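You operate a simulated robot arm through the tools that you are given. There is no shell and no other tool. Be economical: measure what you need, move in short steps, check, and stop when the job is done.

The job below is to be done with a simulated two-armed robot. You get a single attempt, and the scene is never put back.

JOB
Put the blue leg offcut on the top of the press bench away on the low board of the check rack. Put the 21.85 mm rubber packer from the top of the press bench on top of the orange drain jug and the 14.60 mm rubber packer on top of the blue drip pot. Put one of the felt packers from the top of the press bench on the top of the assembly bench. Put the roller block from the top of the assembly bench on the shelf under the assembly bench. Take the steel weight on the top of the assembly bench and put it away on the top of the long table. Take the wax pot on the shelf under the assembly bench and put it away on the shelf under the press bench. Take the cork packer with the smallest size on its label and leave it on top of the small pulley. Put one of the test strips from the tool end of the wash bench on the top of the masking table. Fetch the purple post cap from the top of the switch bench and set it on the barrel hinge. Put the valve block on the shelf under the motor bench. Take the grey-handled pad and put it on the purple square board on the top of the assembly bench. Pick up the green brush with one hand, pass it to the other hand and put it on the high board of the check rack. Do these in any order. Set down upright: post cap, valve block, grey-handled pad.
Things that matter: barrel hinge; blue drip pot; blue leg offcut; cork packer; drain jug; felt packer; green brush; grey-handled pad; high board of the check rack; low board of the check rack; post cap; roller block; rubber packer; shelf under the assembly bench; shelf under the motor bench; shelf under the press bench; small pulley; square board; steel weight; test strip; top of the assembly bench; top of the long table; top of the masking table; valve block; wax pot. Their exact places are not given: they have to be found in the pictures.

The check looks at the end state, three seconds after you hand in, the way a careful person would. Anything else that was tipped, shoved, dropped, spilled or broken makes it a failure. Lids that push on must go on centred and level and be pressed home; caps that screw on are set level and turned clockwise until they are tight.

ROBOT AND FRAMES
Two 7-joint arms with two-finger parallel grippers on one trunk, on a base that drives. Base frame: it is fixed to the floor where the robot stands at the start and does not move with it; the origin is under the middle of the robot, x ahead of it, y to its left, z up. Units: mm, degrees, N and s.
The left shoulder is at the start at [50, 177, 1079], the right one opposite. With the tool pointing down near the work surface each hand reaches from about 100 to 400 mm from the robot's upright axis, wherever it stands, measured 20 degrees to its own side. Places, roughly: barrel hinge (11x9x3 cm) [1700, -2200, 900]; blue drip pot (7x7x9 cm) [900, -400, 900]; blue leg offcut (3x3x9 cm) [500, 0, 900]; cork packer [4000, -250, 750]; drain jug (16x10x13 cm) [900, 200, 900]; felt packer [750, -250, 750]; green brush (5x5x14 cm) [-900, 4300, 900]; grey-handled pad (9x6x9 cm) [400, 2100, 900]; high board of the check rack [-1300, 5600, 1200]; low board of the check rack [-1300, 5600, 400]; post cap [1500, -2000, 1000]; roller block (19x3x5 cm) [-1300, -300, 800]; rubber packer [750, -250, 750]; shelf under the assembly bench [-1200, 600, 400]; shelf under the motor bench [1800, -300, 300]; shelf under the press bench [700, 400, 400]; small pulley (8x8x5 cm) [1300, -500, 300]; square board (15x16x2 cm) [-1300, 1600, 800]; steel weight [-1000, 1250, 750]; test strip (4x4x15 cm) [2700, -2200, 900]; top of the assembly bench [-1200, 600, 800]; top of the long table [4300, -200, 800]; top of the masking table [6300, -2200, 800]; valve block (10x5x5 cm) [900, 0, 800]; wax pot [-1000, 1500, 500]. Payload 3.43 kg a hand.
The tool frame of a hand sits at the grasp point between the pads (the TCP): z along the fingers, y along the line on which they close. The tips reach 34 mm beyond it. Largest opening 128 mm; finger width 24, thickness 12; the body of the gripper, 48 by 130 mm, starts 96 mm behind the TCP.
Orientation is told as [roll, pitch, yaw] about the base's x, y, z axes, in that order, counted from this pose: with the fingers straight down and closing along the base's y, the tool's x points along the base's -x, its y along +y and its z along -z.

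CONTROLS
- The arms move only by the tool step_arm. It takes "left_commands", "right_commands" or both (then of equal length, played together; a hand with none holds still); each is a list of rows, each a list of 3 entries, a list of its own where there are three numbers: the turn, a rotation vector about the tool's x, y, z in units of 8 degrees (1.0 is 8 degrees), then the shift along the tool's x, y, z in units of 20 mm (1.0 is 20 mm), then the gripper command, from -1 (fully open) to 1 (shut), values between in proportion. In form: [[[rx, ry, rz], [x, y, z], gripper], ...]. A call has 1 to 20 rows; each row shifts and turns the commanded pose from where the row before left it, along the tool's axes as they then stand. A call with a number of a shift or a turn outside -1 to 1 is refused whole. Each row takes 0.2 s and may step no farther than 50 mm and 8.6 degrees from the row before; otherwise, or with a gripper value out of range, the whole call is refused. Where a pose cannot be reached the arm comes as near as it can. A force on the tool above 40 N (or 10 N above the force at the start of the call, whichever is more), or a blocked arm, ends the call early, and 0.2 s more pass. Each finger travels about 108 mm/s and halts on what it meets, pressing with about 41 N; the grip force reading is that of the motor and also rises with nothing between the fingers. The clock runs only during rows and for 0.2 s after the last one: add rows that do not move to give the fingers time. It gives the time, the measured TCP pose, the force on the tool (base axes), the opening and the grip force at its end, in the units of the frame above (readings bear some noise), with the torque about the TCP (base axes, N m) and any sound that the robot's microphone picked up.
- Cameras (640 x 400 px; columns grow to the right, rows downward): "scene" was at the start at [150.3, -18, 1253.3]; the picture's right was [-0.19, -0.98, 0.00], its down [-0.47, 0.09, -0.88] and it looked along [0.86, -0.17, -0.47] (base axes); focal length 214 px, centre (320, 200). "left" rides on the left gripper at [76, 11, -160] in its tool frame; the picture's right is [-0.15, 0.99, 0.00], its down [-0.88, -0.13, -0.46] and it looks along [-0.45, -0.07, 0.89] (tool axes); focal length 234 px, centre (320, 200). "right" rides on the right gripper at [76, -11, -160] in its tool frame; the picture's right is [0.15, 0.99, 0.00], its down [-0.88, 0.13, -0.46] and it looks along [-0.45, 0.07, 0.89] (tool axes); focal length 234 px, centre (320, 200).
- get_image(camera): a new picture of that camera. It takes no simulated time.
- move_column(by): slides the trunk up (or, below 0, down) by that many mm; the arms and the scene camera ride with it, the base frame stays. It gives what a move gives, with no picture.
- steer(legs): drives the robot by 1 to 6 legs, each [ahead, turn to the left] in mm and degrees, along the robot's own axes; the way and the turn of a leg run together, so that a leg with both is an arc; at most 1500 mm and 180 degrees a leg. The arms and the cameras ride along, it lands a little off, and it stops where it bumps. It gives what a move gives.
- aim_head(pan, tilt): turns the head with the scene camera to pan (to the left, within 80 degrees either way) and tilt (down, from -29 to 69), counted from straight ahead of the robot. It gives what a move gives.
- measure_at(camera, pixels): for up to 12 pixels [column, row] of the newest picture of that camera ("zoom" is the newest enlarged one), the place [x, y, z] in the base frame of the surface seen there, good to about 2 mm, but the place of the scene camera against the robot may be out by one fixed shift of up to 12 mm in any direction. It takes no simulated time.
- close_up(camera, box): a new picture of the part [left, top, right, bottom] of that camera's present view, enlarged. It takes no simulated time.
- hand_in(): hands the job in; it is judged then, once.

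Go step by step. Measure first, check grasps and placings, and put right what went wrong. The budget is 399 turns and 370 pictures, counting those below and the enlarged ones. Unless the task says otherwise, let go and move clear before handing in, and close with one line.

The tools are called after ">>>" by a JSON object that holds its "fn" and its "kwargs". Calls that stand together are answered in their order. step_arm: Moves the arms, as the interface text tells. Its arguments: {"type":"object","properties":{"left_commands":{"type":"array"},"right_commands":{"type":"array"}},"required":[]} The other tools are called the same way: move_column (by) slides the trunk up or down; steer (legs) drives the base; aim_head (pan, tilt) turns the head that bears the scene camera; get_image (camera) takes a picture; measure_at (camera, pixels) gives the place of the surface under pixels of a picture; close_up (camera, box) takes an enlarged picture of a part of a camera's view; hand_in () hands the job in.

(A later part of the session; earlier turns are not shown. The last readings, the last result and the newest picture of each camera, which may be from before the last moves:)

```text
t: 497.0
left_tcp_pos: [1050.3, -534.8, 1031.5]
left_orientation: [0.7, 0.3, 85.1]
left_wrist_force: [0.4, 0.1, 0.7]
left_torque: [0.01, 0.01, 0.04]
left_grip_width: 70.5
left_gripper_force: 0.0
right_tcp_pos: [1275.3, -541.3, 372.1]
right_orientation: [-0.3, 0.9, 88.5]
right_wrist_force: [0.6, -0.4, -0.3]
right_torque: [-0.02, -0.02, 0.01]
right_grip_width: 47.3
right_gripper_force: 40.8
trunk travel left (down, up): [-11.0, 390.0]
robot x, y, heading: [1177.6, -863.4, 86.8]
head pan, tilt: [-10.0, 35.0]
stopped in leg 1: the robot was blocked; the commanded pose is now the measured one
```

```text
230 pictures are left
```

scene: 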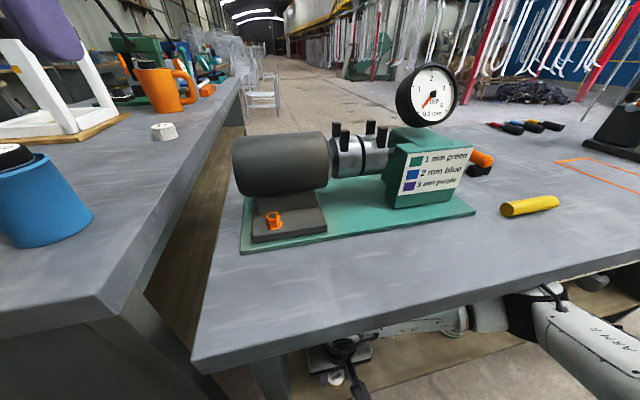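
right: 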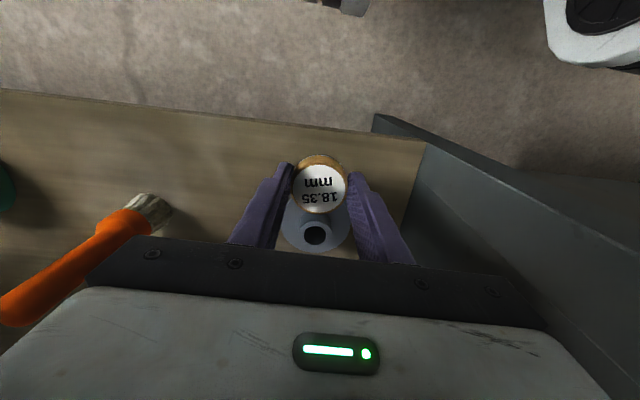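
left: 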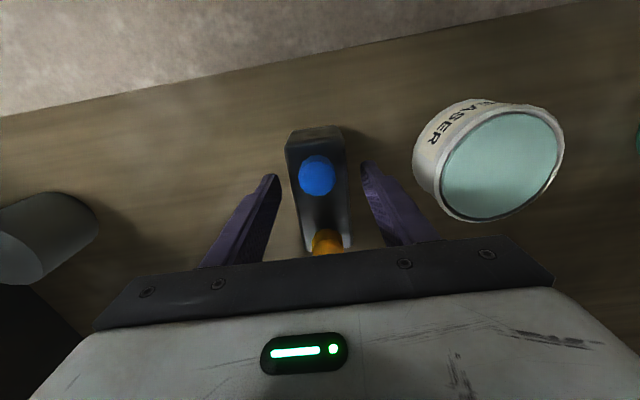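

The robot stopped 5 mm short, as part of the right arm touches the bench edge. I ease back 10 mm and measure the hub at (315,235).

>>> {"fn": "steer", "kwargs": {"legs": [[-12, 0]]}}

>>> {"fn": "close_up", "kwargs": {"camera": "right", "box": [270, 140, 370, 270]}}

>>> {"fn": "measure_at", "kwargs": {"camera": "zoom", "pixels": [[300, 310], [260, 310], [300, 270], [340, 310], [300, 330], [270, 285], [330, 345], [220, 280], [320, 150]]}}

>>> {"fn": "aim_head", "kwargs": {"pan": -40, "tilt": 50}}

>>> {"fn": "get_image", "kwargs": {"camera": "scene"}}

```text
t: 497.7
left_tcp_pos: [1048.2, -546.6, 1031.7]
left_orientation: [0.6, 0.1, 85.0]
left_wrist_force: [-0.3, 0.5, -0.2]
left_torque: [0.02, 0.01, 0.02]
left_grip_width: 70.4
left_gripper_force: 0.1
right_tcp_pos: [1274.0, -553.2, 372.1]
right_orientation: [-0.5, 0.9, 88.4]
right_wrist_force: [0.1, 0.2, -0.1]
right_torque: [-0.02, -0.03, 0.0]
right_grip_width: 47.4
right_gripper_force: 41.3
trunk travel left (down, up): [-11.0, 390.0]
robot x, y, heading: [1171.2, -873.8, 87.0]
head pan, tilt: [-10.0, 35.0]
```

```text
3.08 times, centred on (320, 205) of right
```

zoom: 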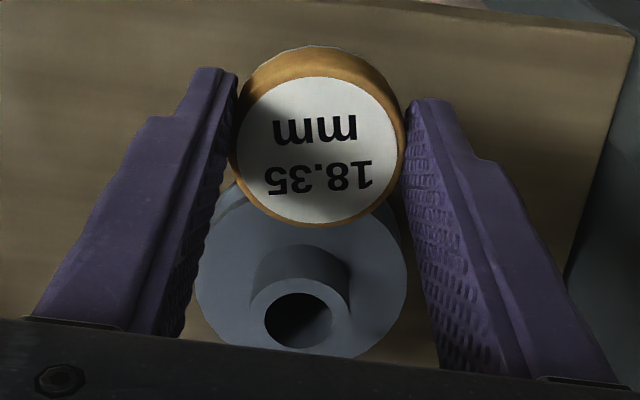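

```text
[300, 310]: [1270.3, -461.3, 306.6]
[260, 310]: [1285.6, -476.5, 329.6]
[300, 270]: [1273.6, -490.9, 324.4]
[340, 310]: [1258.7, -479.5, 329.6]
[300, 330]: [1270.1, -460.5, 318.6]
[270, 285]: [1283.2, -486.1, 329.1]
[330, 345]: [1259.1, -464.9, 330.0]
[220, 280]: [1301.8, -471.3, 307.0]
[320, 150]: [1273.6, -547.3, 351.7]
```

```text
t: 498.7
left_tcp_pos: [1049.9, -546.5, 1030.9]
left_orientation: [0.8, 0.3, 85.1]
left_wrist_force: [-0.4, 0.2, 0.3]
left_torque: [-0.01, 0.0, -0.02]
left_grip_width: 70.5
left_gripper_force: 0.0
right_tcp_pos: [1272.9, -552.9, 372.7]
right_orientation: [-0.5, 0.9, 88.4]
right_wrist_force: [-0.3, -0.5, -0.3]
right_torque: [0.0, 0.01, 0.03]
right_grip_width: 46.9
right_gripper_force: 40.5
trunk travel left (down, up): [-11.0, 390.0]
robot x, y, heading: [1177.0, -874.8, 86.7]
head pan, tilt: [-40.0, 50.0]
```

```text
228 pictures are left
```

scene: 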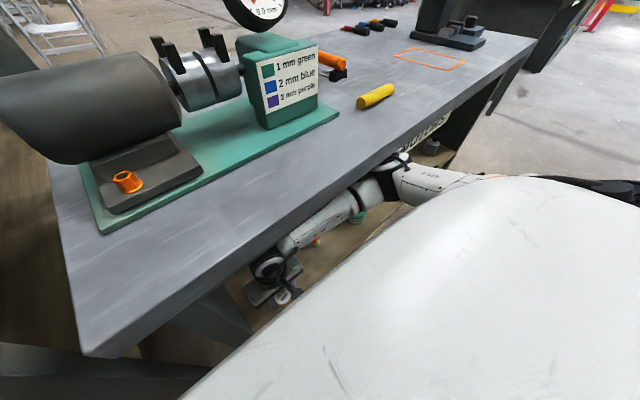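

The hub's centre is (1271.5,-473), z 330; the cork is 80 mm short of it and 3 mm above. I raise it 6 mm and reach forward with the arm, watching the force.

>>> {"fn": "step_arm", "kwargs": {"right_commands": [[[0, 0, 0], [0, 0, -0.3], 1], [[0, 0, 0], [-0.5, 0, 0], 1], [[0, 0, 0], [-0.5, 0, 0], 1], [[0, 0, 0], [-0.5, 0, 0], 1], [[0, 0, 0], [-0.5, 0, 0], 1], [[0, 0, 0], [0, 0, 0], 1]]}}

>>> {"fn": "get_image", "kwargs": {"camera": "scene"}}

```text
t: 500.1
left_tcp_pos: [1059.3, -547.6, 1032.1]
left_orientation: [1.7, 0.2, 85.1]
left_wrist_force: [-0.2, 0.3, 0.7]
left_torque: [-0.02, 0.0, 0.01]
left_grip_width: 70.6
left_gripper_force: 0.0
right_tcp_pos: [1280.9, -522.4, 369.8]
right_orientation: [0.2, 2.2, 87.8]
right_wrist_force: [-1.2, -0.3, -0.3]
right_torque: [-0.04, 0.02, -0.02]
right_grip_width: 47.5
right_gripper_force: 41.1
trunk travel left (down, up): [-11.0, 390.0]
robot x, y, heading: [1173.2, -876.3, 86.8]
head pan, tilt: [-40.0, 50.0]
```

```text
227 pictures are left
```

scene: 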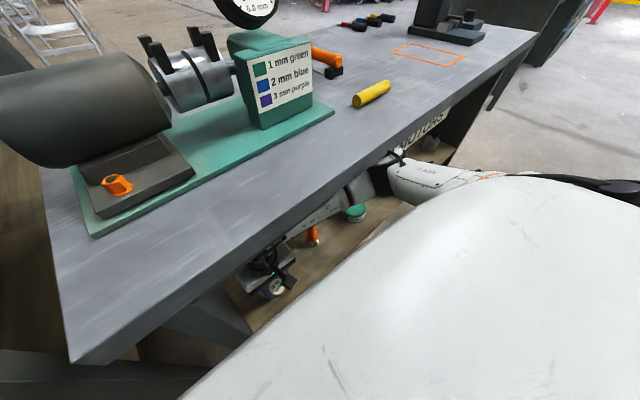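

The arm presses against the bench, so this direction is wrong. I withdraw and will come in with heading ≈80° from further left, where the forearm leaves more squarely.

>>> {"fn": "step_arm", "kwargs": {"right_commands": [[[0, 0, 0], [0.6, 0, 0], 1], [[0, 0, 0], [0.7, 0, 0], 1], [[0, 0, 0], [0.7, 0, 0], 1], [[0, 0, 0], [0, 0, 0], 1]]}}

>>> {"fn": "steer", "kwargs": {"legs": [[-300, 0]]}}

```text
t: 501.1
left_tcp_pos: [1053.1, -551.2, 1032.8]
left_orientation: [1.0, 0.0, 85.1]
left_wrist_force: [-0.2, -0.9, 0.0]
left_torque: [0.02, -0.01, 0.0]
left_grip_width: 70.3
left_gripper_force: 0.0
right_tcp_pos: [1272.0, -571.4, 369.9]
right_orientation: [0.0, 2.6, 88.6]
right_wrist_force: [0.5, 0.1, -1.1]
right_torque: [0.04, 0.02, 0.0]
right_grip_width: 47.4
right_gripper_force: 40.9
trunk travel left (down, up): [-11.0, 390.0]
robot x, y, heading: [1167.2, -877.1, 87.0]
head pan, tilt: [-40.0, 50.0]
```

```text
t: 503.1
left_tcp_pos: [1032.1, -840.9, 1031.6]
left_orientation: [0.8, 0.3, 85.0]
left_wrist_force: [0.6, -0.9, -0.6]
left_torque: [-0.02, -0.01, -0.03]
left_grip_width: 70.6
left_gripper_force: 0.0
right_tcp_pos: [1257.8, -847.7, 378.7]
right_orientation: [-0.4, 0.9, 88.3]
right_wrist_force: [0.6, 0.3, -0.5]
right_torque: [0.05, 0.04, 0.0]
right_grip_width: 47.4
right_gripper_force: 41.5
trunk travel left (down, up): [-11.0, 390.0]
robot x, y, heading: [1158.2, -1173.3, 86.8]
head pan, tilt: [-40.0, 50.0]
```

I extend the right hand to its working pose (395 mm ahead, 140 mm to the right) and drive to the new start at about (1020,-1098), heading 80.

>>> {"fn": "step_arm", "kwargs": {"right_commands": [[[0.11, 0, 0], [-0.8, -0.75, 0], 1], [[0, 0, 0], [-0.8, -0.75, 0], 1], [[0, 0, 0], [-0.8, -0.75, 0], 1], [[0, 0, 0], [-0.85, -0.7, 0], 1], [[0, 0, 0], [0, 0, 0], 1]]}}

>>> {"fn": "steer", "kwargs": {"legs": [[0, 64.6], [157, 0], [0, -71.4]]}}

>>> {"fn": "aim_head", "kwargs": {"pan": -30, "tilt": 35}}

>>> {"fn": "get_image", "kwargs": {"camera": "scene"}}

```text
t: 504.3
left_tcp_pos: [1033.5, -840.7, 1031.2]
left_orientation: [0.7, 0.3, 85.0]
left_wrist_force: [-0.1, -1.2, -0.2]
left_torque: [0.04, -0.03, 0.02]
left_grip_width: 70.5
left_gripper_force: 0.1
right_tcp_pos: [1317.6, -784.0, 377.8]
right_orientation: [-1.3, 0.9, 88.5]
right_wrist_force: [-0.4, 0.1, -0.6]
right_torque: [-0.03, -0.01, 0.01]
right_grip_width: 47.4
right_gripper_force: 40.5
trunk travel left (down, up): [-11.0, 390.0]
robot x, y, heading: [1157.3, -1171.3, 86.7]
head pan, tilt: [-40.0, 50.0]
```

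```text
t: 509.5
left_tcp_pos: [682.3, -989.3, 1030.8]
left_orientation: [0.9, 0.3, 137.3]
left_wrist_force: [0.3, 0.1, 0.3]
left_torque: [0.01, 0.0, -0.01]
left_grip_width: 70.5
left_gripper_force: 0.1
right_tcp_pos: [799.1, -743.4, 381.2]
right_orientation: [-0.1, 0.5, 142.6]
right_wrist_force: [0.4, 0.6, 0.0]
right_torque: [0.01, -0.03, 0.0]
right_grip_width: 47.4
right_gripper_force: 40.7
trunk travel left (down, up): [-11.0, 390.0]
robot x, y, heading: [1016.1, -1095.9, 139.4]
head pan, tilt: [-40.0, 50.0]
stopped in leg 3: the robot was blocked; the commanded pose is now the measured one
```

```text
t: 510.3
left_tcp_pos: [682.0, -990.8, 1030.3]
left_orientation: [0.8, 0.2, 137.4]
left_wrist_force: [-0.2, 0.4, 0.2]
left_torque: [0.02, 0.0, -0.01]
left_grip_width: 70.5
left_gripper_force: 0.0
right_tcp_pos: [798.2, -743.1, 381.3]
right_orientation: [-0.3, 0.5, 142.5]
right_wrist_force: [0.0, 0.2, -1.0]
right_torque: [-0.01, 0.02, 0.02]
right_grip_width: 47.4
right_gripper_force: 41.4
trunk travel left (down, up): [-11.0, 390.0]
robot x, y, heading: [1016.4, -1095.6, 139.6]
head pan, tilt: [-30.0, 35.0]
```

```text
226 pictures are left
```

scene: 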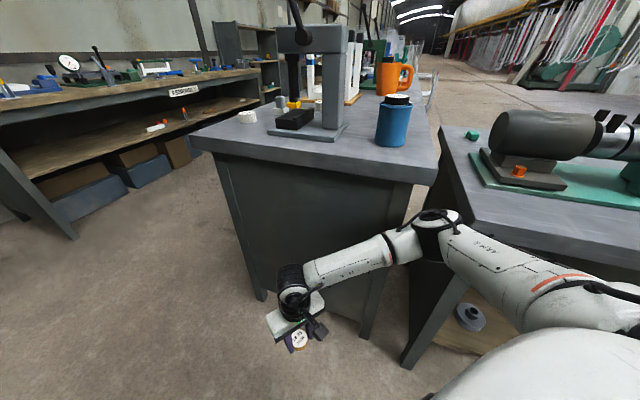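

The low right elbow met the press-bench corner while turning. I back off, then turn in the open and come to the line of approach.

>>> {"fn": "steer", "kwargs": {"legs": [[-120, 0], [0, -94.5], [-165, 0], [0, 35]]}}

>>> {"fn": "get_image", "kwargs": {"camera": "scene"}}

```text
t: 511.1
left_tcp_pos: [697.3, -1008.4, 1031.4]
left_orientation: [0.7, 0.2, 137.5]
left_wrist_force: [0.1, -0.1, -0.1]
left_torque: [-0.02, 0.02, 0.01]
left_grip_width: 70.7
left_gripper_force: 0.0
right_tcp_pos: [807.3, -773.9, 385.0]
right_orientation: [0.4, 0.3, 144.3]
right_wrist_force: [0.3, 0.5, -0.2]
right_torque: [0.01, 0.03, 0.01]
right_grip_width: 47.7
right_gripper_force: 41.0
trunk travel left (down, up): [-11.0, 390.0]
robot x, y, heading: [1029.8, -1112.3, 139.9]
head pan, tilt: [-30.0, 35.0]
stopped in leg 1: the robot was blocked; the commanded pose is now the measured one
```

```text
225 pictures are left
```

scene: 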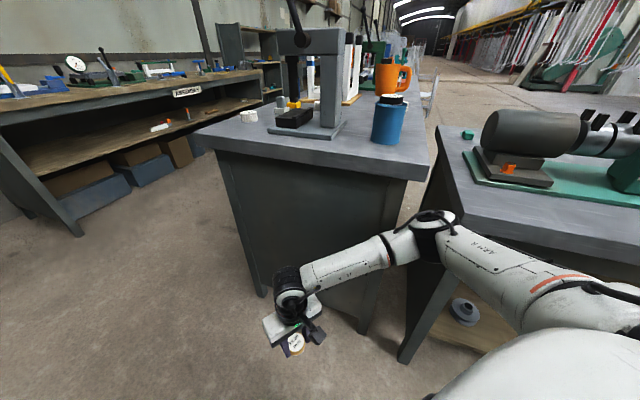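

I measure where the elbow sits against the bench corner.

>>> {"fn": "measure_at", "kwargs": {"camera": "scene", "pixels": [[433, 220], [450, 215], [420, 240], [410, 250], [440, 240], [470, 245], [440, 165], [432, 195], [427, 180], [450, 260]]}}

>>> {"fn": "close_up", "kwargs": {"camera": "scene", "box": [360, 150, 520, 300]}}

```text
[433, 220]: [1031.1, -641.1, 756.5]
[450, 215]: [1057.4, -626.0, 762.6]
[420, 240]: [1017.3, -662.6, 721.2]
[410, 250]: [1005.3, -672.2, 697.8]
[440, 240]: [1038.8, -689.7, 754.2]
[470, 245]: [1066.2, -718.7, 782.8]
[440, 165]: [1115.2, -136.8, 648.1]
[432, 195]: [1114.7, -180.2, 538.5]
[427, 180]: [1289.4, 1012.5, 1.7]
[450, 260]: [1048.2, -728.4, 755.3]
```

```text
2.67 times, centred on (440, 225) of scene
```

zoom: 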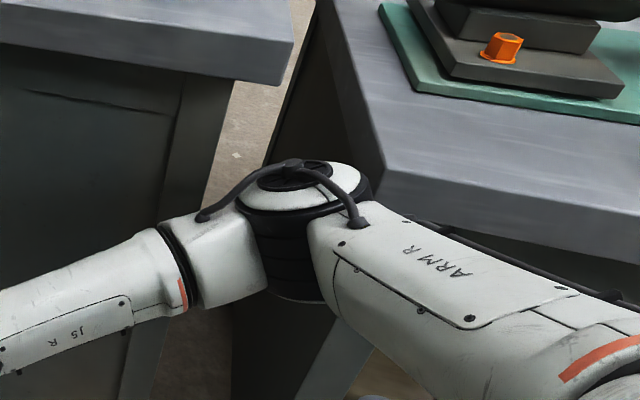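

The elbow rests against the motor bench's front corner. I turn left 6° to free it and then back off.

>>> {"fn": "steer", "kwargs": {"legs": [[0, 6], [-150, 0]]}}

```text
t: 513.1
left_tcp_pos: [812.9, -1125.2, 1030.3]
left_orientation: [0.8, 0.1, 143.5]
left_wrist_force: [-0.3, -0.3, -0.1]
left_torque: [0.0, -0.02, 0.0]
left_grip_width: 70.4
left_gripper_force: 0.1
right_tcp_pos: [895.7, -880.4, 384.1]
right_orientation: [0.4, 0.4, 150.1]
right_wrist_force: [0.4, 0.1, 0.4]
right_torque: [-0.04, -0.02, -0.01]
right_grip_width: 47.5
right_gripper_force: 40.7
trunk travel left (down, up): [-11.0, 390.0]
robot x, y, heading: [1156.4, -1197.3, 146.2]
head pan, tilt: [-30.0, 35.0]
```

Free again. In the open I turn to heading 45, back up, and turn to 80.

>>> {"fn": "steer", "kwargs": {"legs": [[0, -101], [-250, 0], [0, 35]]}}

>>> {"fn": "aim_head", "kwargs": {"pan": -10, "tilt": 30}}

>>> {"fn": "get_image", "kwargs": {"camera": "scene"}}

```text
t: 520.8
left_tcp_pos: [901.1, -1032.0, 1030.7]
left_orientation: [0.7, 0.2, 77.9]
left_wrist_force: [0.1, -0.1, -0.7]
left_torque: [0.0, 0.01, 0.05]
left_grip_width: 70.3
left_gripper_force: 0.1
right_tcp_pos: [1157.9, -1008.0, 384.8]
right_orientation: [0.5, 0.3, 84.4]
right_wrist_force: [0.1, 0.5, -0.8]
right_torque: [-0.02, 0.0, -0.01]
right_grip_width: 47.5
right_gripper_force: 41.2
trunk travel left (down, up): [-11.0, 390.0]
robot x, y, heading: [980.8, -1374.0, 80.0]
head pan, tilt: [-30.0, 35.0]
```

```text
t: 521.6
left_tcp_pos: [900.6, -1032.4, 1031.2]
left_orientation: [0.8, 0.2, 77.8]
left_wrist_force: [0.5, -0.7, 0.5]
left_torque: [0.02, 0.0, 0.03]
left_grip_width: 70.4
left_gripper_force: 0.1
right_tcp_pos: [1159.0, -1008.9, 385.1]
right_orientation: [0.4, 0.3, 84.4]
right_wrist_force: [0.1, -0.1, -0.4]
right_torque: [0.0, -0.01, 0.01]
right_grip_width: 47.5
right_gripper_force: 40.8
trunk travel left (down, up): [-11.0, 390.0]
robot x, y, heading: [980.7, -1374.5, 80.1]
head pan, tilt: [-10.0, 30.0]
```

```text
223 pictures are left
```

scene: 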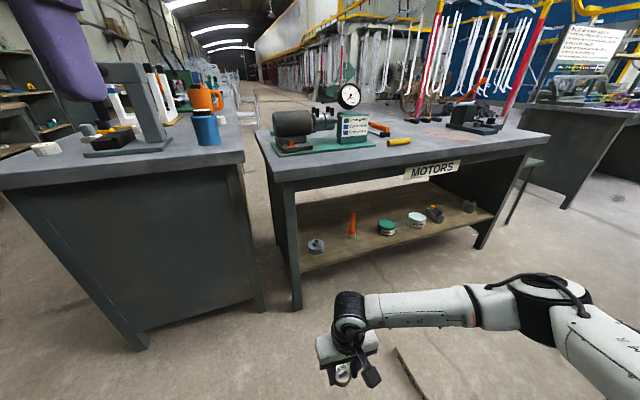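

I measure the arm's shape to predict clearance under the apron.

>>> {"fn": "measure_at", "kwargs": {"camera": "scene", "pixels": [[350, 295], [380, 297], [420, 292], [455, 290], [475, 288], [500, 290], [530, 285], [545, 275], [575, 285], [600, 320], [630, 340], [570, 305]]}}

```text
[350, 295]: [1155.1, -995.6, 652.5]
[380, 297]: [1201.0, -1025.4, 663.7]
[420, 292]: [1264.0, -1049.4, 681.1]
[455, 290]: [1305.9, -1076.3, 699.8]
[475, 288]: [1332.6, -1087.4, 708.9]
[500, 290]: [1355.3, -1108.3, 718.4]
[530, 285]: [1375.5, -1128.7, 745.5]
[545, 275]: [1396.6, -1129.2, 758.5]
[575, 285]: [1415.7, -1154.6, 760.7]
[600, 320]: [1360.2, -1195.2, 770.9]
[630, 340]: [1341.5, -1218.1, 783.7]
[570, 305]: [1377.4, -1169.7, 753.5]
```

The right forearm now rises too steeply (its posture was changed by the contact). I raise the hand well up and bring it down again further out to regain the flat posture.

>>> {"fn": "step_arm", "kwargs": {"right_commands": [[[0, 0, 0], [0.2, -0.15, -1], 1], [[0, 0, 0], [0.2, -0.15, -1], 1], [[0, 0, 0], [0.2, -0.15, -1], 1], [[0, 0, 0], [0.2, -0.15, -1], 1], [[0, 0, 0], [0.2, -0.15, -1], 1], [[0, 0, 0], [0.2, -0.15, -1], 1], [[0, 0, 0], [0.2, -0.15, -1], 1], [[0, 0, 0], [0.2, -0.15, -1], 1], [[0, 0, 0], [0.2, -0.15, -1], 1], [[0, 0, 0], [0.2, -0.15, -1], 1], [[0, 0, 0], [0.2, -0.15, -1], 1], [[0, 0, 0], [0.2, -0.15, -1], 1], [[0, 0, 0], [0.2, -0.15, -1], 1], [[0, 0, 0], [0.2, -0.15, -1], 1], [[0, 0, 0], [0.2, -0.15, -1], 1], [[0, 0, 0], [0, -0.15, -1], 1], [[0, 0, 0], [0, -0.15, -1], 1], [[0, 0, 0], [0, -0.15, -1], 1], [[0, 0, 0], [0, -0.15, -1], 1], [[0, 0, 0], [0, -0.15, -1], 1]]}}

>>> {"fn": "step_arm", "kwargs": {"right_commands": [[[0, 0, -0.55], [0, 0, 1], 1], [[0, 0, 0], [0, 0, 1], 1], [[0, 0, 0], [0, 0, 1], 1], [[0, 0, 0], [0, 0, 1], 1], [[0, 0, 0], [0, 0, 1], 1], [[0, 0, 0], [0, 0, 1], 1], [[0, 0, 0], [0, 0, 1], 1], [[0, 0, 0], [0, 0, 1], 1], [[0, 0, 0], [0, 0, 1], 1], [[0, 0, 0], [0, 0, 1], 1], [[0, 0, 0], [0, 0, 1], 1], [[0, 0, 0], [0, 0, 1], 1], [[0, 0, 0], [0, 0, 1], 1], [[0, 0, 0], [0, 0, 1], 1], [[0, 0, 0], [0, 0, 1], 1], [[0, 0, 0], [0, 0, 1], 1], [[0, 0, 0], [0, 0, 1], 1], [[0, 0, 0], [0, 0, 1], 1], [[0, 0, 0], [0, 0, 1], 1], [[0, 0, 0], [0, 0, 1], 1]]}}

>>> {"fn": "get_image", "kwargs": {"camera": "scene"}}

```text
t: 525.8
left_tcp_pos: [900.7, -1033.0, 1030.7]
left_orientation: [0.8, 0.2, 77.8]
left_wrist_force: [0.1, 0.4, 0.1]
left_torque: [-0.01, -0.02, -0.01]
left_grip_width: 70.5
left_gripper_force: 0.1
right_tcp_pos: [1215.2, -1071.5, 782.7]
right_orientation: [0.5, 0.3, 84.5]
right_wrist_force: [-0.3, -0.4, -0.9]
right_torque: [0.01, 0.01, 0.02]
right_grip_width: 47.3
right_gripper_force: 40.9
trunk travel left (down, up): [-11.0, 390.0]
robot x, y, heading: [979.6, -1371.5, 80.2]
head pan, tilt: [-10.0, 30.0]
```

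```text
t: 530.0
left_tcp_pos: [899.2, -1033.2, 1031.0]
left_orientation: [0.9, 0.3, 77.7]
left_wrist_force: [0.1, 0.1, 0.3]
left_torque: [0.02, -0.02, -0.03]
left_grip_width: 70.4
left_gripper_force: 0.2
right_tcp_pos: [1213.0, -1074.2, 384.0]
right_orientation: [0.4, 0.3, 88.9]
right_wrist_force: [0.3, -0.1, -1.1]
right_torque: [0.03, 0.02, -0.02]
right_grip_width: 47.5
right_gripper_force: 40.9
trunk travel left (down, up): [-11.0, 390.0]
robot x, y, heading: [981.4, -1375.9, 80.4]
head pan, tilt: [-10.0, 30.0]
```

```text
222 pictures are left
```

scene: 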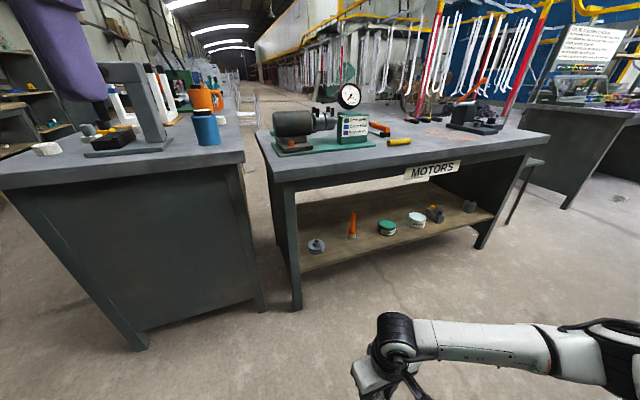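

I measure the forearm heights again.

>>> {"fn": "measure_at", "kwargs": {"camera": "scene", "pixels": [[395, 318], [430, 325], [470, 326], [510, 327], [540, 328], [570, 330], [600, 330], [630, 335]]}}

```text
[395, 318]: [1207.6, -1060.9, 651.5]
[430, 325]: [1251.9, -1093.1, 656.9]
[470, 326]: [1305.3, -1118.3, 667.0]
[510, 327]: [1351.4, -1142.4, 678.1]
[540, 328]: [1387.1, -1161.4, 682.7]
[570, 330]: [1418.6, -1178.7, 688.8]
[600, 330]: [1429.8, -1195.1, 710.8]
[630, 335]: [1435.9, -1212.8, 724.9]
```

The forearm would still touch the apron. Better: I set the cork on the motor bench's top and re-grip it with the hand tilted 24°, so the wrist stays low and back while the cork is level. I raise the hand and trunk first.

>>> {"fn": "step_arm", "kwargs": {"right_commands": [[[0, 0, 0.5], [0, 0, -1], 1], [[0, 0, 0.5], [0, 0, -1], 1], [[0, 0, 0], [0, 0, -1], 1], [[0, 0, 0], [0, 0, -1], 1], [[0, 0, 0], [0, 0, -1], 1], [[0, 0, 0], [0, 0, -1], 1], [[0, 0, 0], [0, 0, -1], 1], [[0, 0, 0], [0, 0, -1], 1], [[0, 0, 0], [0, 0, -1], 1], [[0, 0, 0], [0, 0, -1], 1], [[0, 0, 0], [0, 0, -1], 1], [[0, 0, 0], [0, 0, -1], 1], [[0, 0, 0], [0, 0, -1], 1], [[0, 0, 0], [0, 0, -1], 1], [[0, 0, 0], [0, 0, -1], 1], [[0, 0, 0], [0, 0, -1], 1], [[0, 0, 0], [0, 0, -1], 1], [[0, 0, 0], [0, 0, -1], 1], [[0, 0, 0], [0, 0, -1], 1], [[0, 0, 0], [0, 0, -1], 1]]}}

>>> {"fn": "move_column", "kwargs": {"by": 250}}

>>> {"fn": "steer", "kwargs": {"legs": [[500, 0]]}}

>>> {"fn": "aim_head", "kwargs": {"pan": -20, "tilt": 45}}

>>> {"fn": "get_image", "kwargs": {"camera": "scene"}}

```text
t: 534.2
left_tcp_pos: [902.2, -1032.2, 1031.2]
left_orientation: [0.8, 0.2, 77.8]
left_wrist_force: [-0.3, 0.4, 0.7]
left_torque: [0.03, 0.01, 0.0]
left_grip_width: 70.5
left_gripper_force: 0.0
right_tcp_pos: [1215.7, -1073.3, 785.2]
right_orientation: [0.4, 0.4, 80.8]
right_wrist_force: [0.0, 0.5, 0.6]
right_torque: [0.0, 0.0, 0.03]
right_grip_width: 47.3
right_gripper_force: 41.2
trunk travel left (down, up): [-11.0, 390.0]
robot x, y, heading: [979.8, -1373.0, 80.0]
head pan, tilt: [-10.0, 30.0]
```

```text
t: 536.8
left_tcp_pos: [901.1, -1031.8, 1280.7]
left_orientation: [0.8, 0.4, 77.9]
left_wrist_force: [1.1, -0.3, 0.3]
left_torque: [0.0, 0.02, 0.01]
left_grip_width: 70.7
left_gripper_force: 0.1
right_tcp_pos: [1214.5, -1073.0, 1033.4]
right_orientation: [0.4, 0.4, 80.7]
right_wrist_force: [0.7, -0.8, -0.1]
right_torque: [-0.03, 0.02, -0.01]
right_grip_width: 47.7
right_gripper_force: 41.0
trunk travel left (down, up): [-261.0, 140.0]
robot x, y, heading: [980.3, -1374.4, 80.1]
head pan, tilt: [-10.0, 30.0]
```

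```text
t: 539.7
left_tcp_pos: [982.1, -542.7, 1280.2]
left_orientation: [0.8, 0.3, 78.1]
left_wrist_force: [-0.3, 0.3, 0.5]
left_torque: [0.04, -0.02, -0.01]
left_grip_width: 70.4
left_gripper_force: 0.0
right_tcp_pos: [1296.4, -581.2, 1034.3]
right_orientation: [0.3, 0.4, 81.3]
right_wrist_force: [0.2, 0.2, -0.8]
right_torque: [-0.02, -0.03, 0.0]
right_grip_width: 47.3
right_gripper_force: 40.7
trunk travel left (down, up): [-261.0, 140.0]
robot x, y, heading: [1060.0, -885.2, 80.5]
head pan, tilt: [-10.0, 30.0]
```

```text
t: 540.5
left_tcp_pos: [980.7, -544.8, 1280.4]
left_orientation: [0.8, 0.1, 78.1]
left_wrist_force: [-1.2, -0.5, 0.1]
left_torque: [-0.03, 0.01, 0.0]
left_grip_width: 70.2
left_gripper_force: 0.0
right_tcp_pos: [1296.5, -582.9, 1033.7]
right_orientation: [0.3, 0.3, 81.1]
right_wrist_force: [-0.6, -0.2, -0.5]
right_torque: [-0.02, -0.01, -0.01]
right_grip_width: 47.2
right_gripper_force: 40.5
trunk travel left (down, up): [-261.0, 140.0]
robot x, y, heading: [1062.2, -886.5, 80.6]
head pan, tilt: [-20.0, 45.0]
```

```text
221 pictures are left
```

scene: 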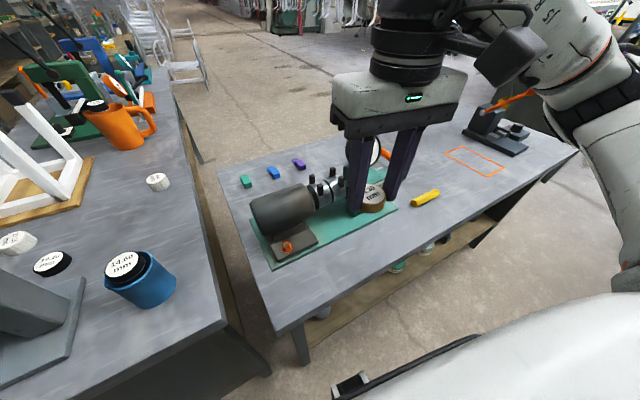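

I measure the bench top in front of the motor base for a free spot.

>>> {"fn": "measure_at", "kwargs": {"camera": "scene", "pixels": [[330, 270], [350, 255], [375, 240], [350, 235], [300, 285], [415, 215], [440, 215], [345, 275], [390, 225], [275, 265]]}}

```text
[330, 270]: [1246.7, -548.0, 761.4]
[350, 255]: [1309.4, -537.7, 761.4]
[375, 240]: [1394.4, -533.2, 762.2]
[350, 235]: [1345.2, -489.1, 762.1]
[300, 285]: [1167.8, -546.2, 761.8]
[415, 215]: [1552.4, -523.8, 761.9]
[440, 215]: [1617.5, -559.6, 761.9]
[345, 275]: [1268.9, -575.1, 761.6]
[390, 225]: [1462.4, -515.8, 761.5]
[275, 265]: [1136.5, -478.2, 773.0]
```

The top is at z≈760 with a free strip at (1308,-528). I lower the cork there to just above contact.

>>> {"fn": "step_arm", "kwargs": {"right_commands": [[[0, 0, 0], [-0.95, -0.05, 0], 1], [[0, 0, 0], [-0.95, -0.05, 0], 1], [[0, 0, 0], [-0.9, -0.05, 1], 1], [[0, 0, 0], [0, 0, 1], 1], [[0, 0, 0], [0, 0, 1], 1], [[0, 0, 0], [0, 0, 1], 1], [[0, 0, 0], [0, 0, 1], 1], [[0, 0, 0], [0, 0, 1], 1], [[0, 0, 0], [0, 0, 1], 1], [[0, 0, 0], [0, 0, 1], 1], [[0, 0, 0], [0, 0, 1], 1], [[0, 0, 0], [0, 0, 1], 1], [[0, 0, 0], [0, 0, 1], 1], [[0, 0, 0], [0, 0, 0.4], 1], [[0, 0, 0], [0, 0, 0], 1]]}}

>>> {"fn": "step_arm", "kwargs": {"right_commands": [[[0, 0, 0], [0, 0, 0.15], 1], [[0, 0, 0], [0, 0, 0], 1]]}}

```text
t: 543.7
left_tcp_pos: [980.9, -543.6, 1281.2]
left_orientation: [0.8, 0.2, 78.1]
left_wrist_force: [-0.3, 0.0, -0.3]
left_torque: [0.0, 0.02, 0.01]
left_grip_width: 70.4
left_gripper_force: 0.0
right_tcp_pos: [1307.4, -528.8, 806.0]
right_orientation: [0.4, 0.3, 81.0]
right_wrist_force: [0.1, -0.3, 0.0]
right_torque: [-0.03, 0.0, 0.0]
right_grip_width: 47.5
right_gripper_force: 41.2
trunk travel left (down, up): [-261.0, 140.0]
robot x, y, heading: [1061.8, -883.1, 81.0]
head pan, tilt: [-20.0, 45.0]
```

```text
t: 544.3
left_tcp_pos: [980.8, -543.1, 1280.5]
left_orientation: [0.9, 0.3, 78.0]
left_wrist_force: [0.9, 0.2, -0.4]
left_torque: [0.01, -0.01, 0.0]
left_grip_width: 70.7
left_gripper_force: 0.1
right_tcp_pos: [1306.8, -528.8, 801.9]
right_orientation: [0.4, 0.2, 81.1]
right_wrist_force: [0.2, 0.1, 0.2]
right_torque: [0.03, -0.02, -0.05]
right_grip_width: 47.4
right_gripper_force: 41.0
trunk travel left (down, up): [-261.0, 140.0]
robot x, y, heading: [1063.4, -886.0, 80.6]
head pan, tilt: [-20.0, 45.0]
```

I release it, tilt the open hand 24° forward about the grasp point, re-centre and grip again.

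>>> {"fn": "step_arm", "kwargs": {"right_commands": [[[0, 0, 0], [0, 0, 0], 0.1], [[0, 0, 0], [0, 0, 0], 0], [[0, 0, 0], [0, 0, -0.2], 0], [[0, -1, 0], [0, 0, 0], 0], [[0, -1, 0], [0, 0, 0], 0], [[0, -1, 0], [0, 0, 0], 0], [[0, 0, 0], [0.67, 0, 0], 0], [[0, 0, 0], [0, 0, 0], 0]]}}

>>> {"fn": "get_image", "kwargs": {"camera": "right"}}

```text
t: 546.1
left_tcp_pos: [981.8, -544.0, 1280.8]
left_orientation: [0.7, 0.2, 78.2]
left_wrist_force: [-0.2, -0.1, -0.3]
left_torque: [-0.02, -0.02, -0.02]
left_grip_width: 70.5
left_gripper_force: 0.1
right_tcp_pos: [1303.6, -540.9, 801.9]
right_orientation: [0.5, -23.7, 81.0]
right_wrist_force: [-0.1, -0.2, -0.9]
right_torque: [0.01, -0.02, -0.05]
right_grip_width: 64.1
right_gripper_force: 0.2
trunk travel left (down, up): [-261.0, 140.0]
robot x, y, heading: [1060.3, -885.1, 80.6]
head pan, tilt: [-20.0, 45.0]
```

```text
220 pictures are left
```

right: 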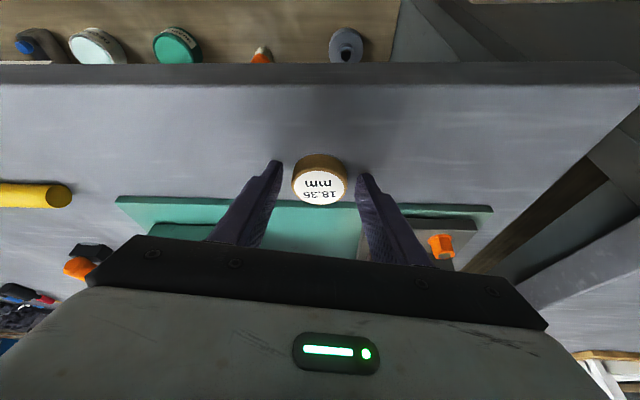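

The cork sits between the tilted fingers at (320,180). I lower 4 mm, grip and lift.

>>> {"fn": "step_arm", "kwargs": {"right_commands": [[[0, 0, 0], [0.08, 0, 0.18], 0], [[0, 0, 0], [0, 0, 0], 0], [[0, 0, 0], [0, 0, 0], 1], [[0, 0, 0], [0, 0, 0], 1], [[0, 0, 0], [0, 0, 0], 1], [[0, 0, 0], [-0.41, 0, -0.91], 1], [[0, 0, 0], [-0.41, 0, -0.91], 1], [[0, 0, 0], [-0.41, 0, -0.91], 1], [[0, 0, 0], [0, 0, 0], 1]]}}

>>> {"fn": "get_image", "kwargs": {"camera": "right"}}

>>> {"fn": "close_up", "kwargs": {"camera": "scene", "box": [280, 150, 440, 290]}}

```text
t: 548.1
left_tcp_pos: [981.8, -543.8, 1281.0]
left_orientation: [0.8, 0.2, 78.1]
left_wrist_force: [0.4, 0.3, 0.0]
left_torque: [-0.01, 0.01, -0.01]
left_grip_width: 70.3
left_gripper_force: 0.1
right_tcp_pos: [1305.1, -541.0, 857.3]
right_orientation: [0.4, -23.7, 81.0]
right_wrist_force: [0.9, 0.2, -0.9]
right_torque: [0.01, -0.05, 0.01]
right_grip_width: 47.3
right_gripper_force: 41.0
trunk travel left (down, up): [-261.0, 140.0]
robot x, y, heading: [1060.8, -888.0, 80.7]
head pan, tilt: [-20.0, 45.0]
```

```text
219 pictures are left
```

right: 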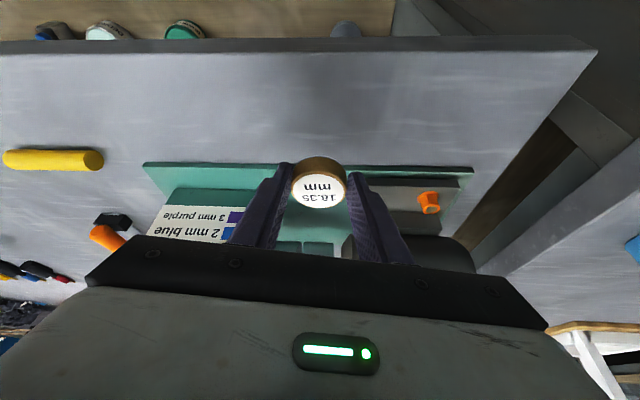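

```text
2.86 times, centred on (360, 220) of scene
```

zoom: 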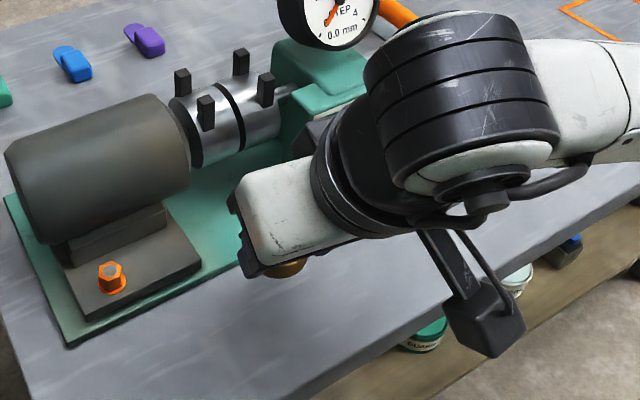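

The cork is re-gripped level with the hand tilted. I back out, lower trunk and hand to shelf height, and check the forearm.

>>> {"fn": "steer", "kwargs": {"legs": [[-330, 0]]}}

>>> {"fn": "move_column", "kwargs": {"by": -250}}

>>> {"fn": "step_arm", "kwargs": {"right_commands": [[[0, 0, 0], [0.41, 0, 0.91], 1], [[0, 0, 0], [0.41, 0, 0.91], 1], [[0, 0, 0], [0.41, 0, 0.91], 1], [[0, 0, 0], [0.41, 0, 0.91], 1], [[0, 0, 0], [0.41, 0, 0.91], 1], [[0, 0, 0], [0.41, 0, 0.91], 1], [[0, 0, 0], [0.41, 0, 0.91], 1], [[0, 0, 0], [0.41, 0, 0.91], 1], [[0, 0, 0], [0.41, 0, 0.91], 1], [[0, 0, 0], [0.41, 0, 0.91], 1], [[0, 0, 0], [0.41, 0, 0.91], 1], [[0, 0, 0], [0, 0, 0], 1]]}}

>>> {"fn": "aim_head", "kwargs": {"pan": -20, "tilt": 35}}

>>> {"fn": "get_image", "kwargs": {"camera": "scene"}}

```text
t: 550.3
left_tcp_pos: [928.4, -867.3, 1281.3]
left_orientation: [0.8, 0.2, 77.7]
left_wrist_force: [-0.3, 0.3, 0.4]
left_torque: [0.05, -0.03, -0.02]
left_grip_width: 70.4
left_gripper_force: 0.0
right_tcp_pos: [1251.6, -866.0, 857.2]
right_orientation: [0.4, -23.6, 80.6]
right_wrist_force: [0.0, -0.6, 0.4]
right_torque: [-0.01, 0.01, -0.01]
right_grip_width: 47.5
right_gripper_force: 41.0
trunk travel left (down, up): [-261.0, 140.0]
robot x, y, heading: [1007.0, -1213.6, 80.3]
head pan, tilt: [-20.0, 45.0]
```

```text
t: 552.8
left_tcp_pos: [929.1, -865.7, 1030.1]
left_orientation: [0.8, 0.1, 77.8]
left_wrist_force: [0.2, -1.0, -0.5]
left_torque: [0.01, -0.01, 0.0]
left_grip_width: 70.4
left_gripper_force: 0.0
right_tcp_pos: [1253.5, -865.4, 606.9]
right_orientation: [0.4, -23.8, 80.6]
right_wrist_force: [0.8, 0.7, -1.5]
right_torque: [0.01, 0.0, 0.01]
right_grip_width: 47.4
right_gripper_force: 40.7
trunk travel left (down, up): [-11.0, 390.0]
robot x, y, heading: [1007.3, -1209.9, 80.3]
head pan, tilt: [-20.0, 45.0]
```

```text
t: 555.4
left_tcp_pos: [929.2, -866.6, 1030.2]
left_orientation: [0.7, 0.3, 77.8]
left_wrist_force: [-0.7, -0.7, 0.0]
left_torque: [0.0, 0.0, -0.03]
left_grip_width: 70.1
left_gripper_force: 0.1
right_tcp_pos: [1251.3, -867.2, 386.8]
right_orientation: [0.4, -23.6, 80.5]
right_wrist_force: [-1.1, -0.1, -1.2]
right_torque: [0.02, 0.03, 0.0]
right_grip_width: 47.7
right_gripper_force: 41.0
trunk travel left (down, up): [-11.0, 390.0]
robot x, y, heading: [1007.7, -1207.2, 80.0]
head pan, tilt: [-20.0, 45.0]
```

```text
t: 556.2
left_tcp_pos: [928.7, -866.4, 1030.7]
left_orientation: [0.9, 0.1, 77.7]
left_wrist_force: [0.8, 0.3, 0.3]
left_torque: [-0.01, -0.03, -0.01]
left_grip_width: 70.4
left_gripper_force: 0.1
right_tcp_pos: [1250.3, -867.7, 386.1]
right_orientation: [0.3, -23.6, 80.6]
right_wrist_force: [0.4, -1.1, -0.3]
right_torque: [-0.02, 0.02, -0.03]
right_grip_width: 47.4
right_gripper_force: 41.2
trunk travel left (down, up): [-11.0, 390.0]
robot x, y, heading: [1006.4, -1208.3, 80.3]
head pan, tilt: [-20.0, 35.0]
```

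```text
217 pictures are left
```

scene: 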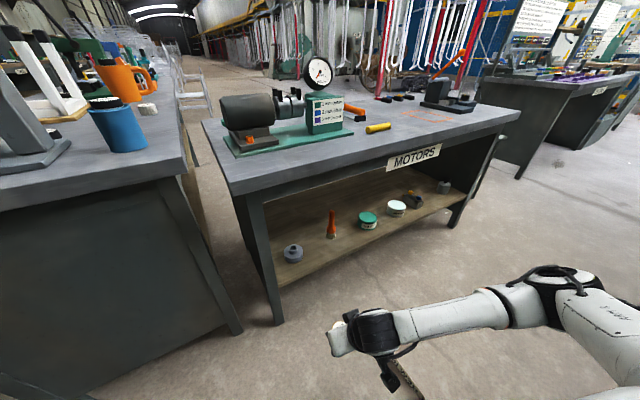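

I measure the wrist and forearm heights in this tilted posture.

>>> {"fn": "measure_at", "kwargs": {"camera": "scene", "pixels": [[340, 325], [365, 312], [385, 315], [410, 313], [440, 307], [470, 300], [500, 292], [530, 282], [550, 272]]}}

```text
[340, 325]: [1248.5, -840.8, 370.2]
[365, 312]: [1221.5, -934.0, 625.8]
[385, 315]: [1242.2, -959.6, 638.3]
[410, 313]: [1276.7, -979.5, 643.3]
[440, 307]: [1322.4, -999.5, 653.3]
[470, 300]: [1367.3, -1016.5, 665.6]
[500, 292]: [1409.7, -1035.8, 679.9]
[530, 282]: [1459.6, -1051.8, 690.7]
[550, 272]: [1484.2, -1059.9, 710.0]
```

The wrist passes at z≈638 under the apron (660). I shift the hand 46 mm left, lower 6 mm and drive in 340 mm.

>>> {"fn": "step_arm", "kwargs": {"right_commands": [[[0, 0, 0], [0.12, 0.75, 0.27], 1], [[0, 0, 0], [0, 0.8, 0], 1], [[0, 0, 0], [0, 0.75, 0], 1], [[0, 0, 0], [0, 0, 0], 1]]}}

>>> {"fn": "steer", "kwargs": {"legs": [[340, 0]]}}

>>> {"fn": "get_image", "kwargs": {"camera": "right"}}

>>> {"fn": "get_image", "kwargs": {"camera": "scene"}}

```text
t: 557.2
left_tcp_pos: [928.8, -866.1, 1031.5]
left_orientation: [0.8, 0.2, 77.8]
left_wrist_force: [0.3, -0.1, -0.5]
left_torque: [-0.01, -0.01, 0.04]
left_grip_width: 70.3
left_gripper_force: 0.1
right_tcp_pos: [1205.5, -861.0, 382.2]
right_orientation: [0.5, -23.6, 80.5]
right_wrist_force: [0.0, 0.7, -0.7]
right_torque: [-0.03, -0.01, -0.02]
right_grip_width: 47.3
right_gripper_force: 41.7
trunk travel left (down, up): [-11.0, 390.0]
robot x, y, heading: [1008.5, -1207.0, 80.2]
head pan, tilt: [-20.0, 35.0]
```

```text
t: 559.4
left_tcp_pos: [986.8, -537.3, 1032.0]
left_orientation: [0.8, 0.2, 77.6]
left_wrist_force: [-0.1, 0.6, 0.8]
left_torque: [0.01, -0.01, 0.02]
left_grip_width: 70.1
left_gripper_force: 0.1
right_tcp_pos: [1262.5, -532.1, 380.4]
right_orientation: [0.4, -23.7, 80.5]
right_wrist_force: [-0.2, 1.0, -0.5]
right_torque: [-0.05, 0.01, 0.01]
right_grip_width: 47.2
right_gripper_force: 41.1
trunk travel left (down, up): [-11.0, 390.0]
robot x, y, heading: [1065.5, -878.7, 80.2]
head pan, tilt: [-20.0, 35.0]
```

```text
216 pictures are left
```

right: 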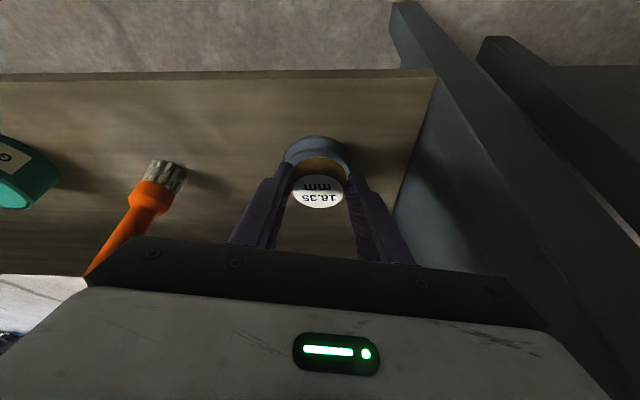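

```text
215 pictures are left
```

scene: 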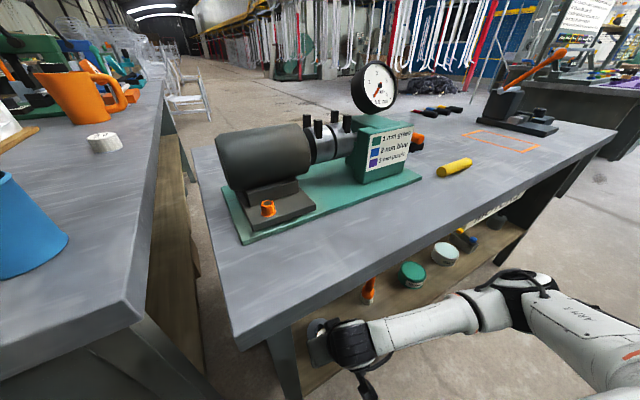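

I measure the cork and the pulley from the right camera.

>>> {"fn": "close_up", "kwargs": {"camera": "right", "box": [260, 120, 380, 220]}}

>>> {"fn": "measure_at", "kwargs": {"camera": "right", "pixels": [[318, 190], [318, 203], [297, 190], [340, 190], [318, 140], [290, 150], [348, 150], [318, 160]]}}

```text
4.00 times, centred on (320, 170) of right
```

zoom: 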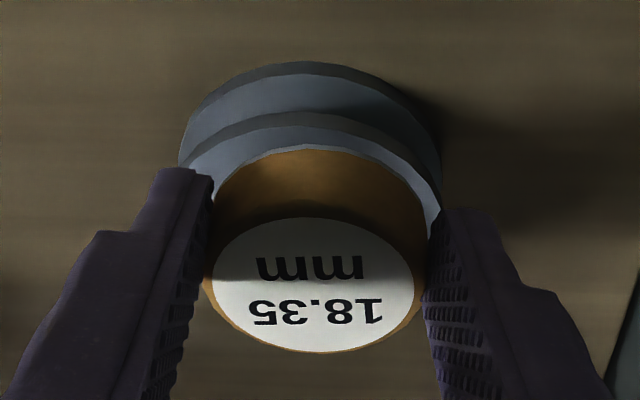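

```text
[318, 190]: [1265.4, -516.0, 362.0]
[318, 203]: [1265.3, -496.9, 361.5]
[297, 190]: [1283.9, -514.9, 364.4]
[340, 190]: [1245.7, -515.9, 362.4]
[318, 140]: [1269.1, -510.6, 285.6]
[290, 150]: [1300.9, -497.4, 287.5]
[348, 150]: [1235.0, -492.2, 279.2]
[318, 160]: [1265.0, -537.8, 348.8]
```

The cork is level, centre (1265,-515), bottom ≈343; the hub is at (1271.5,-473), z 330. I reach 42 mm forward and check.

>>> {"fn": "step_arm", "kwargs": {"right_commands": [[[0, 0, 0], [-0.65, 0, 0.29], 1], [[0, 0, 0], [-0.65, 0, 0.29], 1], [[0, 0, 0], [-0.64, 0, 0.28], 1], [[0, 0, 0], [0, 0, 0], 1]]}}

>>> {"fn": "close_up", "kwargs": {"camera": "right", "box": [260, 120, 380, 220]}}

>>> {"fn": "measure_at", "kwargs": {"camera": "zoom", "pixels": [[313, 285], [313, 225], [313, 345], [215, 285], [412, 285], [300, 65], [190, 150], [430, 150]]}}

```text
t: 560.4
left_tcp_pos: [986.6, -537.4, 1031.6]
left_orientation: [0.8, 0.1, 77.7]
left_wrist_force: [-0.8, 0.0, -1.1]
left_torque: [-0.02, 0.03, 0.02]
left_grip_width: 70.6
left_gripper_force: 0.0
right_tcp_pos: [1268.8, -489.5, 379.0]
right_orientation: [0.4, -23.6, 80.6]
right_wrist_force: [-0.2, -0.4, -0.5]
right_torque: [-0.02, 0.01, -0.02]
right_grip_width: 47.6
right_gripper_force: 41.1
trunk travel left (down, up): [-11.0, 390.0]
robot x, y, heading: [1062.1, -874.8, 80.0]
head pan, tilt: [-20.0, 35.0]
```

```text
4.00 times, centred on (320, 170) of right
```

zoom: 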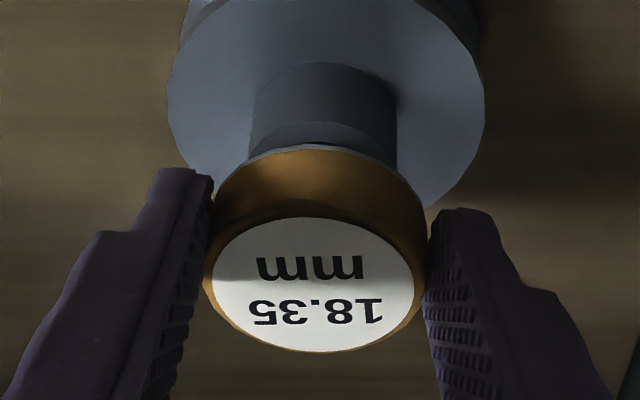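

```text
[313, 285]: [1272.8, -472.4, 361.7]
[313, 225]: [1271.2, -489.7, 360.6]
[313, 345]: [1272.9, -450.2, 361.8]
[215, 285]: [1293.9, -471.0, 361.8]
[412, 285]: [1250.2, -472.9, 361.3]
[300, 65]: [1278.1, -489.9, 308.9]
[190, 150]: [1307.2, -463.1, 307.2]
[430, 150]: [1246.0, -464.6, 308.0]
```

Centred within 2.5 mm. I ease back that much and lower 11 mm, then creep to contact.

>>> {"fn": "step_arm", "kwargs": {"right_commands": [[[0, 0, 0], [0.115, 0, -0.05], 1], [[0, 0, 0], [0.12, 0, 0.27], 1], [[0, 0, 0], [0.1, 0, 0.23], 1], [[0, 0, 0], [0, 0, 0], 1]]}}

>>> {"fn": "step_arm", "kwargs": {"right_commands": [[[0, 0, 0], [0.03, 0, 0.07], 1], [[0, 0, 0], [0, 0, 0], 1]]}}

```text
t: 561.4
left_tcp_pos: [986.7, -538.1, 1030.2]
left_orientation: [0.8, 0.3, 77.7]
left_wrist_force: [-0.4, -0.2, 0.3]
left_torque: [-0.02, -0.01, 0.0]
left_grip_width: 70.2
left_gripper_force: 0.1
right_tcp_pos: [1268.1, -493.6, 370.0]
right_orientation: [0.5, -23.6, 80.5]
right_wrist_force: [0.4, -0.5, -0.1]
right_torque: [0.01, -0.03, 0.01]
right_grip_width: 47.7
right_gripper_force: 40.8
trunk travel left (down, up): [-11.0, 390.0]
robot x, y, heading: [1064.2, -881.5, 79.8]
head pan, tilt: [-20.0, 35.0]
```

```text
t: 562.0
left_tcp_pos: [987.2, -538.4, 1029.5]
left_orientation: [0.8, 0.3, 77.7]
left_wrist_force: [-0.3, -0.5, -0.8]
left_torque: [0.01, 0.0, -0.02]
left_grip_width: 70.5
left_gripper_force: 0.1
right_tcp_pos: [1268.4, -494.3, 369.4]
right_orientation: [0.4, -23.6, 80.5]
right_wrist_force: [-0.5, -1.2, -0.9]
right_torque: [0.01, 0.01, 0.01]
right_grip_width: 47.3
right_gripper_force: 41.2
trunk travel left (down, up): [-11.0, 390.0]
robot x, y, heading: [1067.6, -875.8, 79.9]
head pan, tilt: [-20.0, 35.0]
```

>>> {"fn": "step_arm", "kwargs": {"right_commands": [[[0, 0, 0], [0.04, 0, 0.09], 1], [[0, 0, 0], [0, 0, 0], 1]]}}

>>> {"fn": "close_up", "kwargs": {"camera": "right", "box": [260, 120, 380, 220]}}

>>> {"fn": "measure_at", "kwargs": {"camera": "zoom", "pixels": [[313, 285], [313, 225], [313, 345]]}}

```text
t: 562.6
left_tcp_pos: [985.9, -536.4, 1031.6]
left_orientation: [0.8, 0.2, 77.6]
left_wrist_force: [1.3, -0.2, -0.3]
left_torque: [0.0, -0.01, -0.02]
left_grip_width: 70.4
left_gripper_force: 0.0
right_tcp_pos: [1269.4, -493.4, 366.7]
right_orientation: [0.4, -23.7, 80.5]
right_wrist_force: [0.5, -1.4, 2.9]
right_torque: [0.0, -0.05, 0.0]
right_grip_width: 47.4
right_gripper_force: 41.2
trunk travel left (down, up): [-11.0, 390.0]
robot x, y, heading: [1065.3, -878.4, 80.2]
head pan, tilt: [-20.0, 35.0]
```

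```text
4.00 times, centred on (320, 170) of right
```

zoom: 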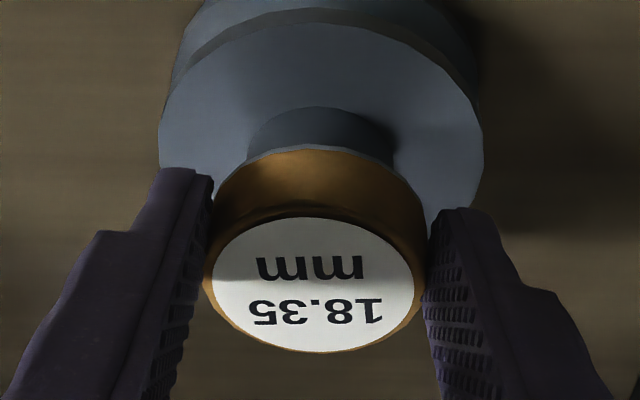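

```text
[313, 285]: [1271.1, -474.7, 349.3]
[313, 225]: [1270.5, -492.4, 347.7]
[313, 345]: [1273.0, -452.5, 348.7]
```

The cork rests on the hub (bottom 330, 2.9 N). I open, rise a few millimetres and retreat straight back.

>>> {"fn": "step_arm", "kwargs": {"right_commands": [[[0, 0, 0], [0, 0, 0], 0.15], [[0, 0, 0], [0, 0, 0], 0], [[0, 0, 0], [0, 0, 0], -0.05], [[0, 0, 0], [-0.1, 0, -0.2], -0.05], [[0, 0, 0], [0.91, 0, -0.41], -0.05], [[0, 0, 0], [0.91, 0, -0.41], -0.05], [[0, 0, 0], [0.91, 0, -0.41], -0.05], [[0, 0, 0], [0, 0, 0], -0.05]]}}

>>> {"fn": "get_image", "kwargs": {"camera": "right"}}

```text
t: 564.4
left_tcp_pos: [985.9, -536.9, 1030.0]
left_orientation: [0.8, 0.2, 77.6]
left_wrist_force: [0.5, -0.3, 0.0]
left_torque: [0.02, 0.01, -0.02]
left_grip_width: 70.6
left_gripper_force: 0.1
right_tcp_pos: [1258.5, -550.9, 372.8]
right_orientation: [0.4, -23.6, 80.5]
right_wrist_force: [-0.9, -0.7, 0.3]
right_torque: [-0.01, 0.01, -0.01]
right_grip_width: 67.1
right_gripper_force: 0.1
trunk travel left (down, up): [-11.0, 390.0]
robot x, y, heading: [1064.8, -878.6, 80.0]
head pan, tilt: [-20.0, 35.0]
```

```text
211 pictures are left
```

right: 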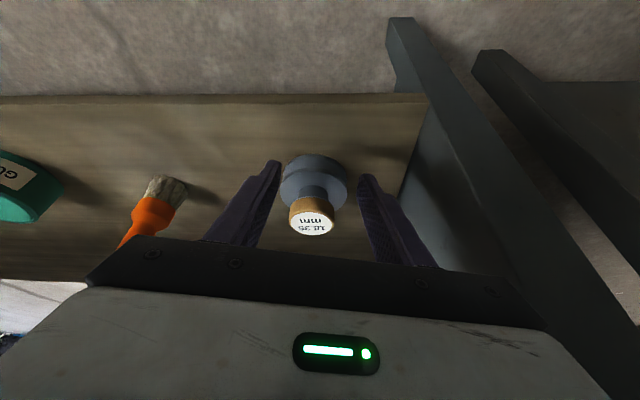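

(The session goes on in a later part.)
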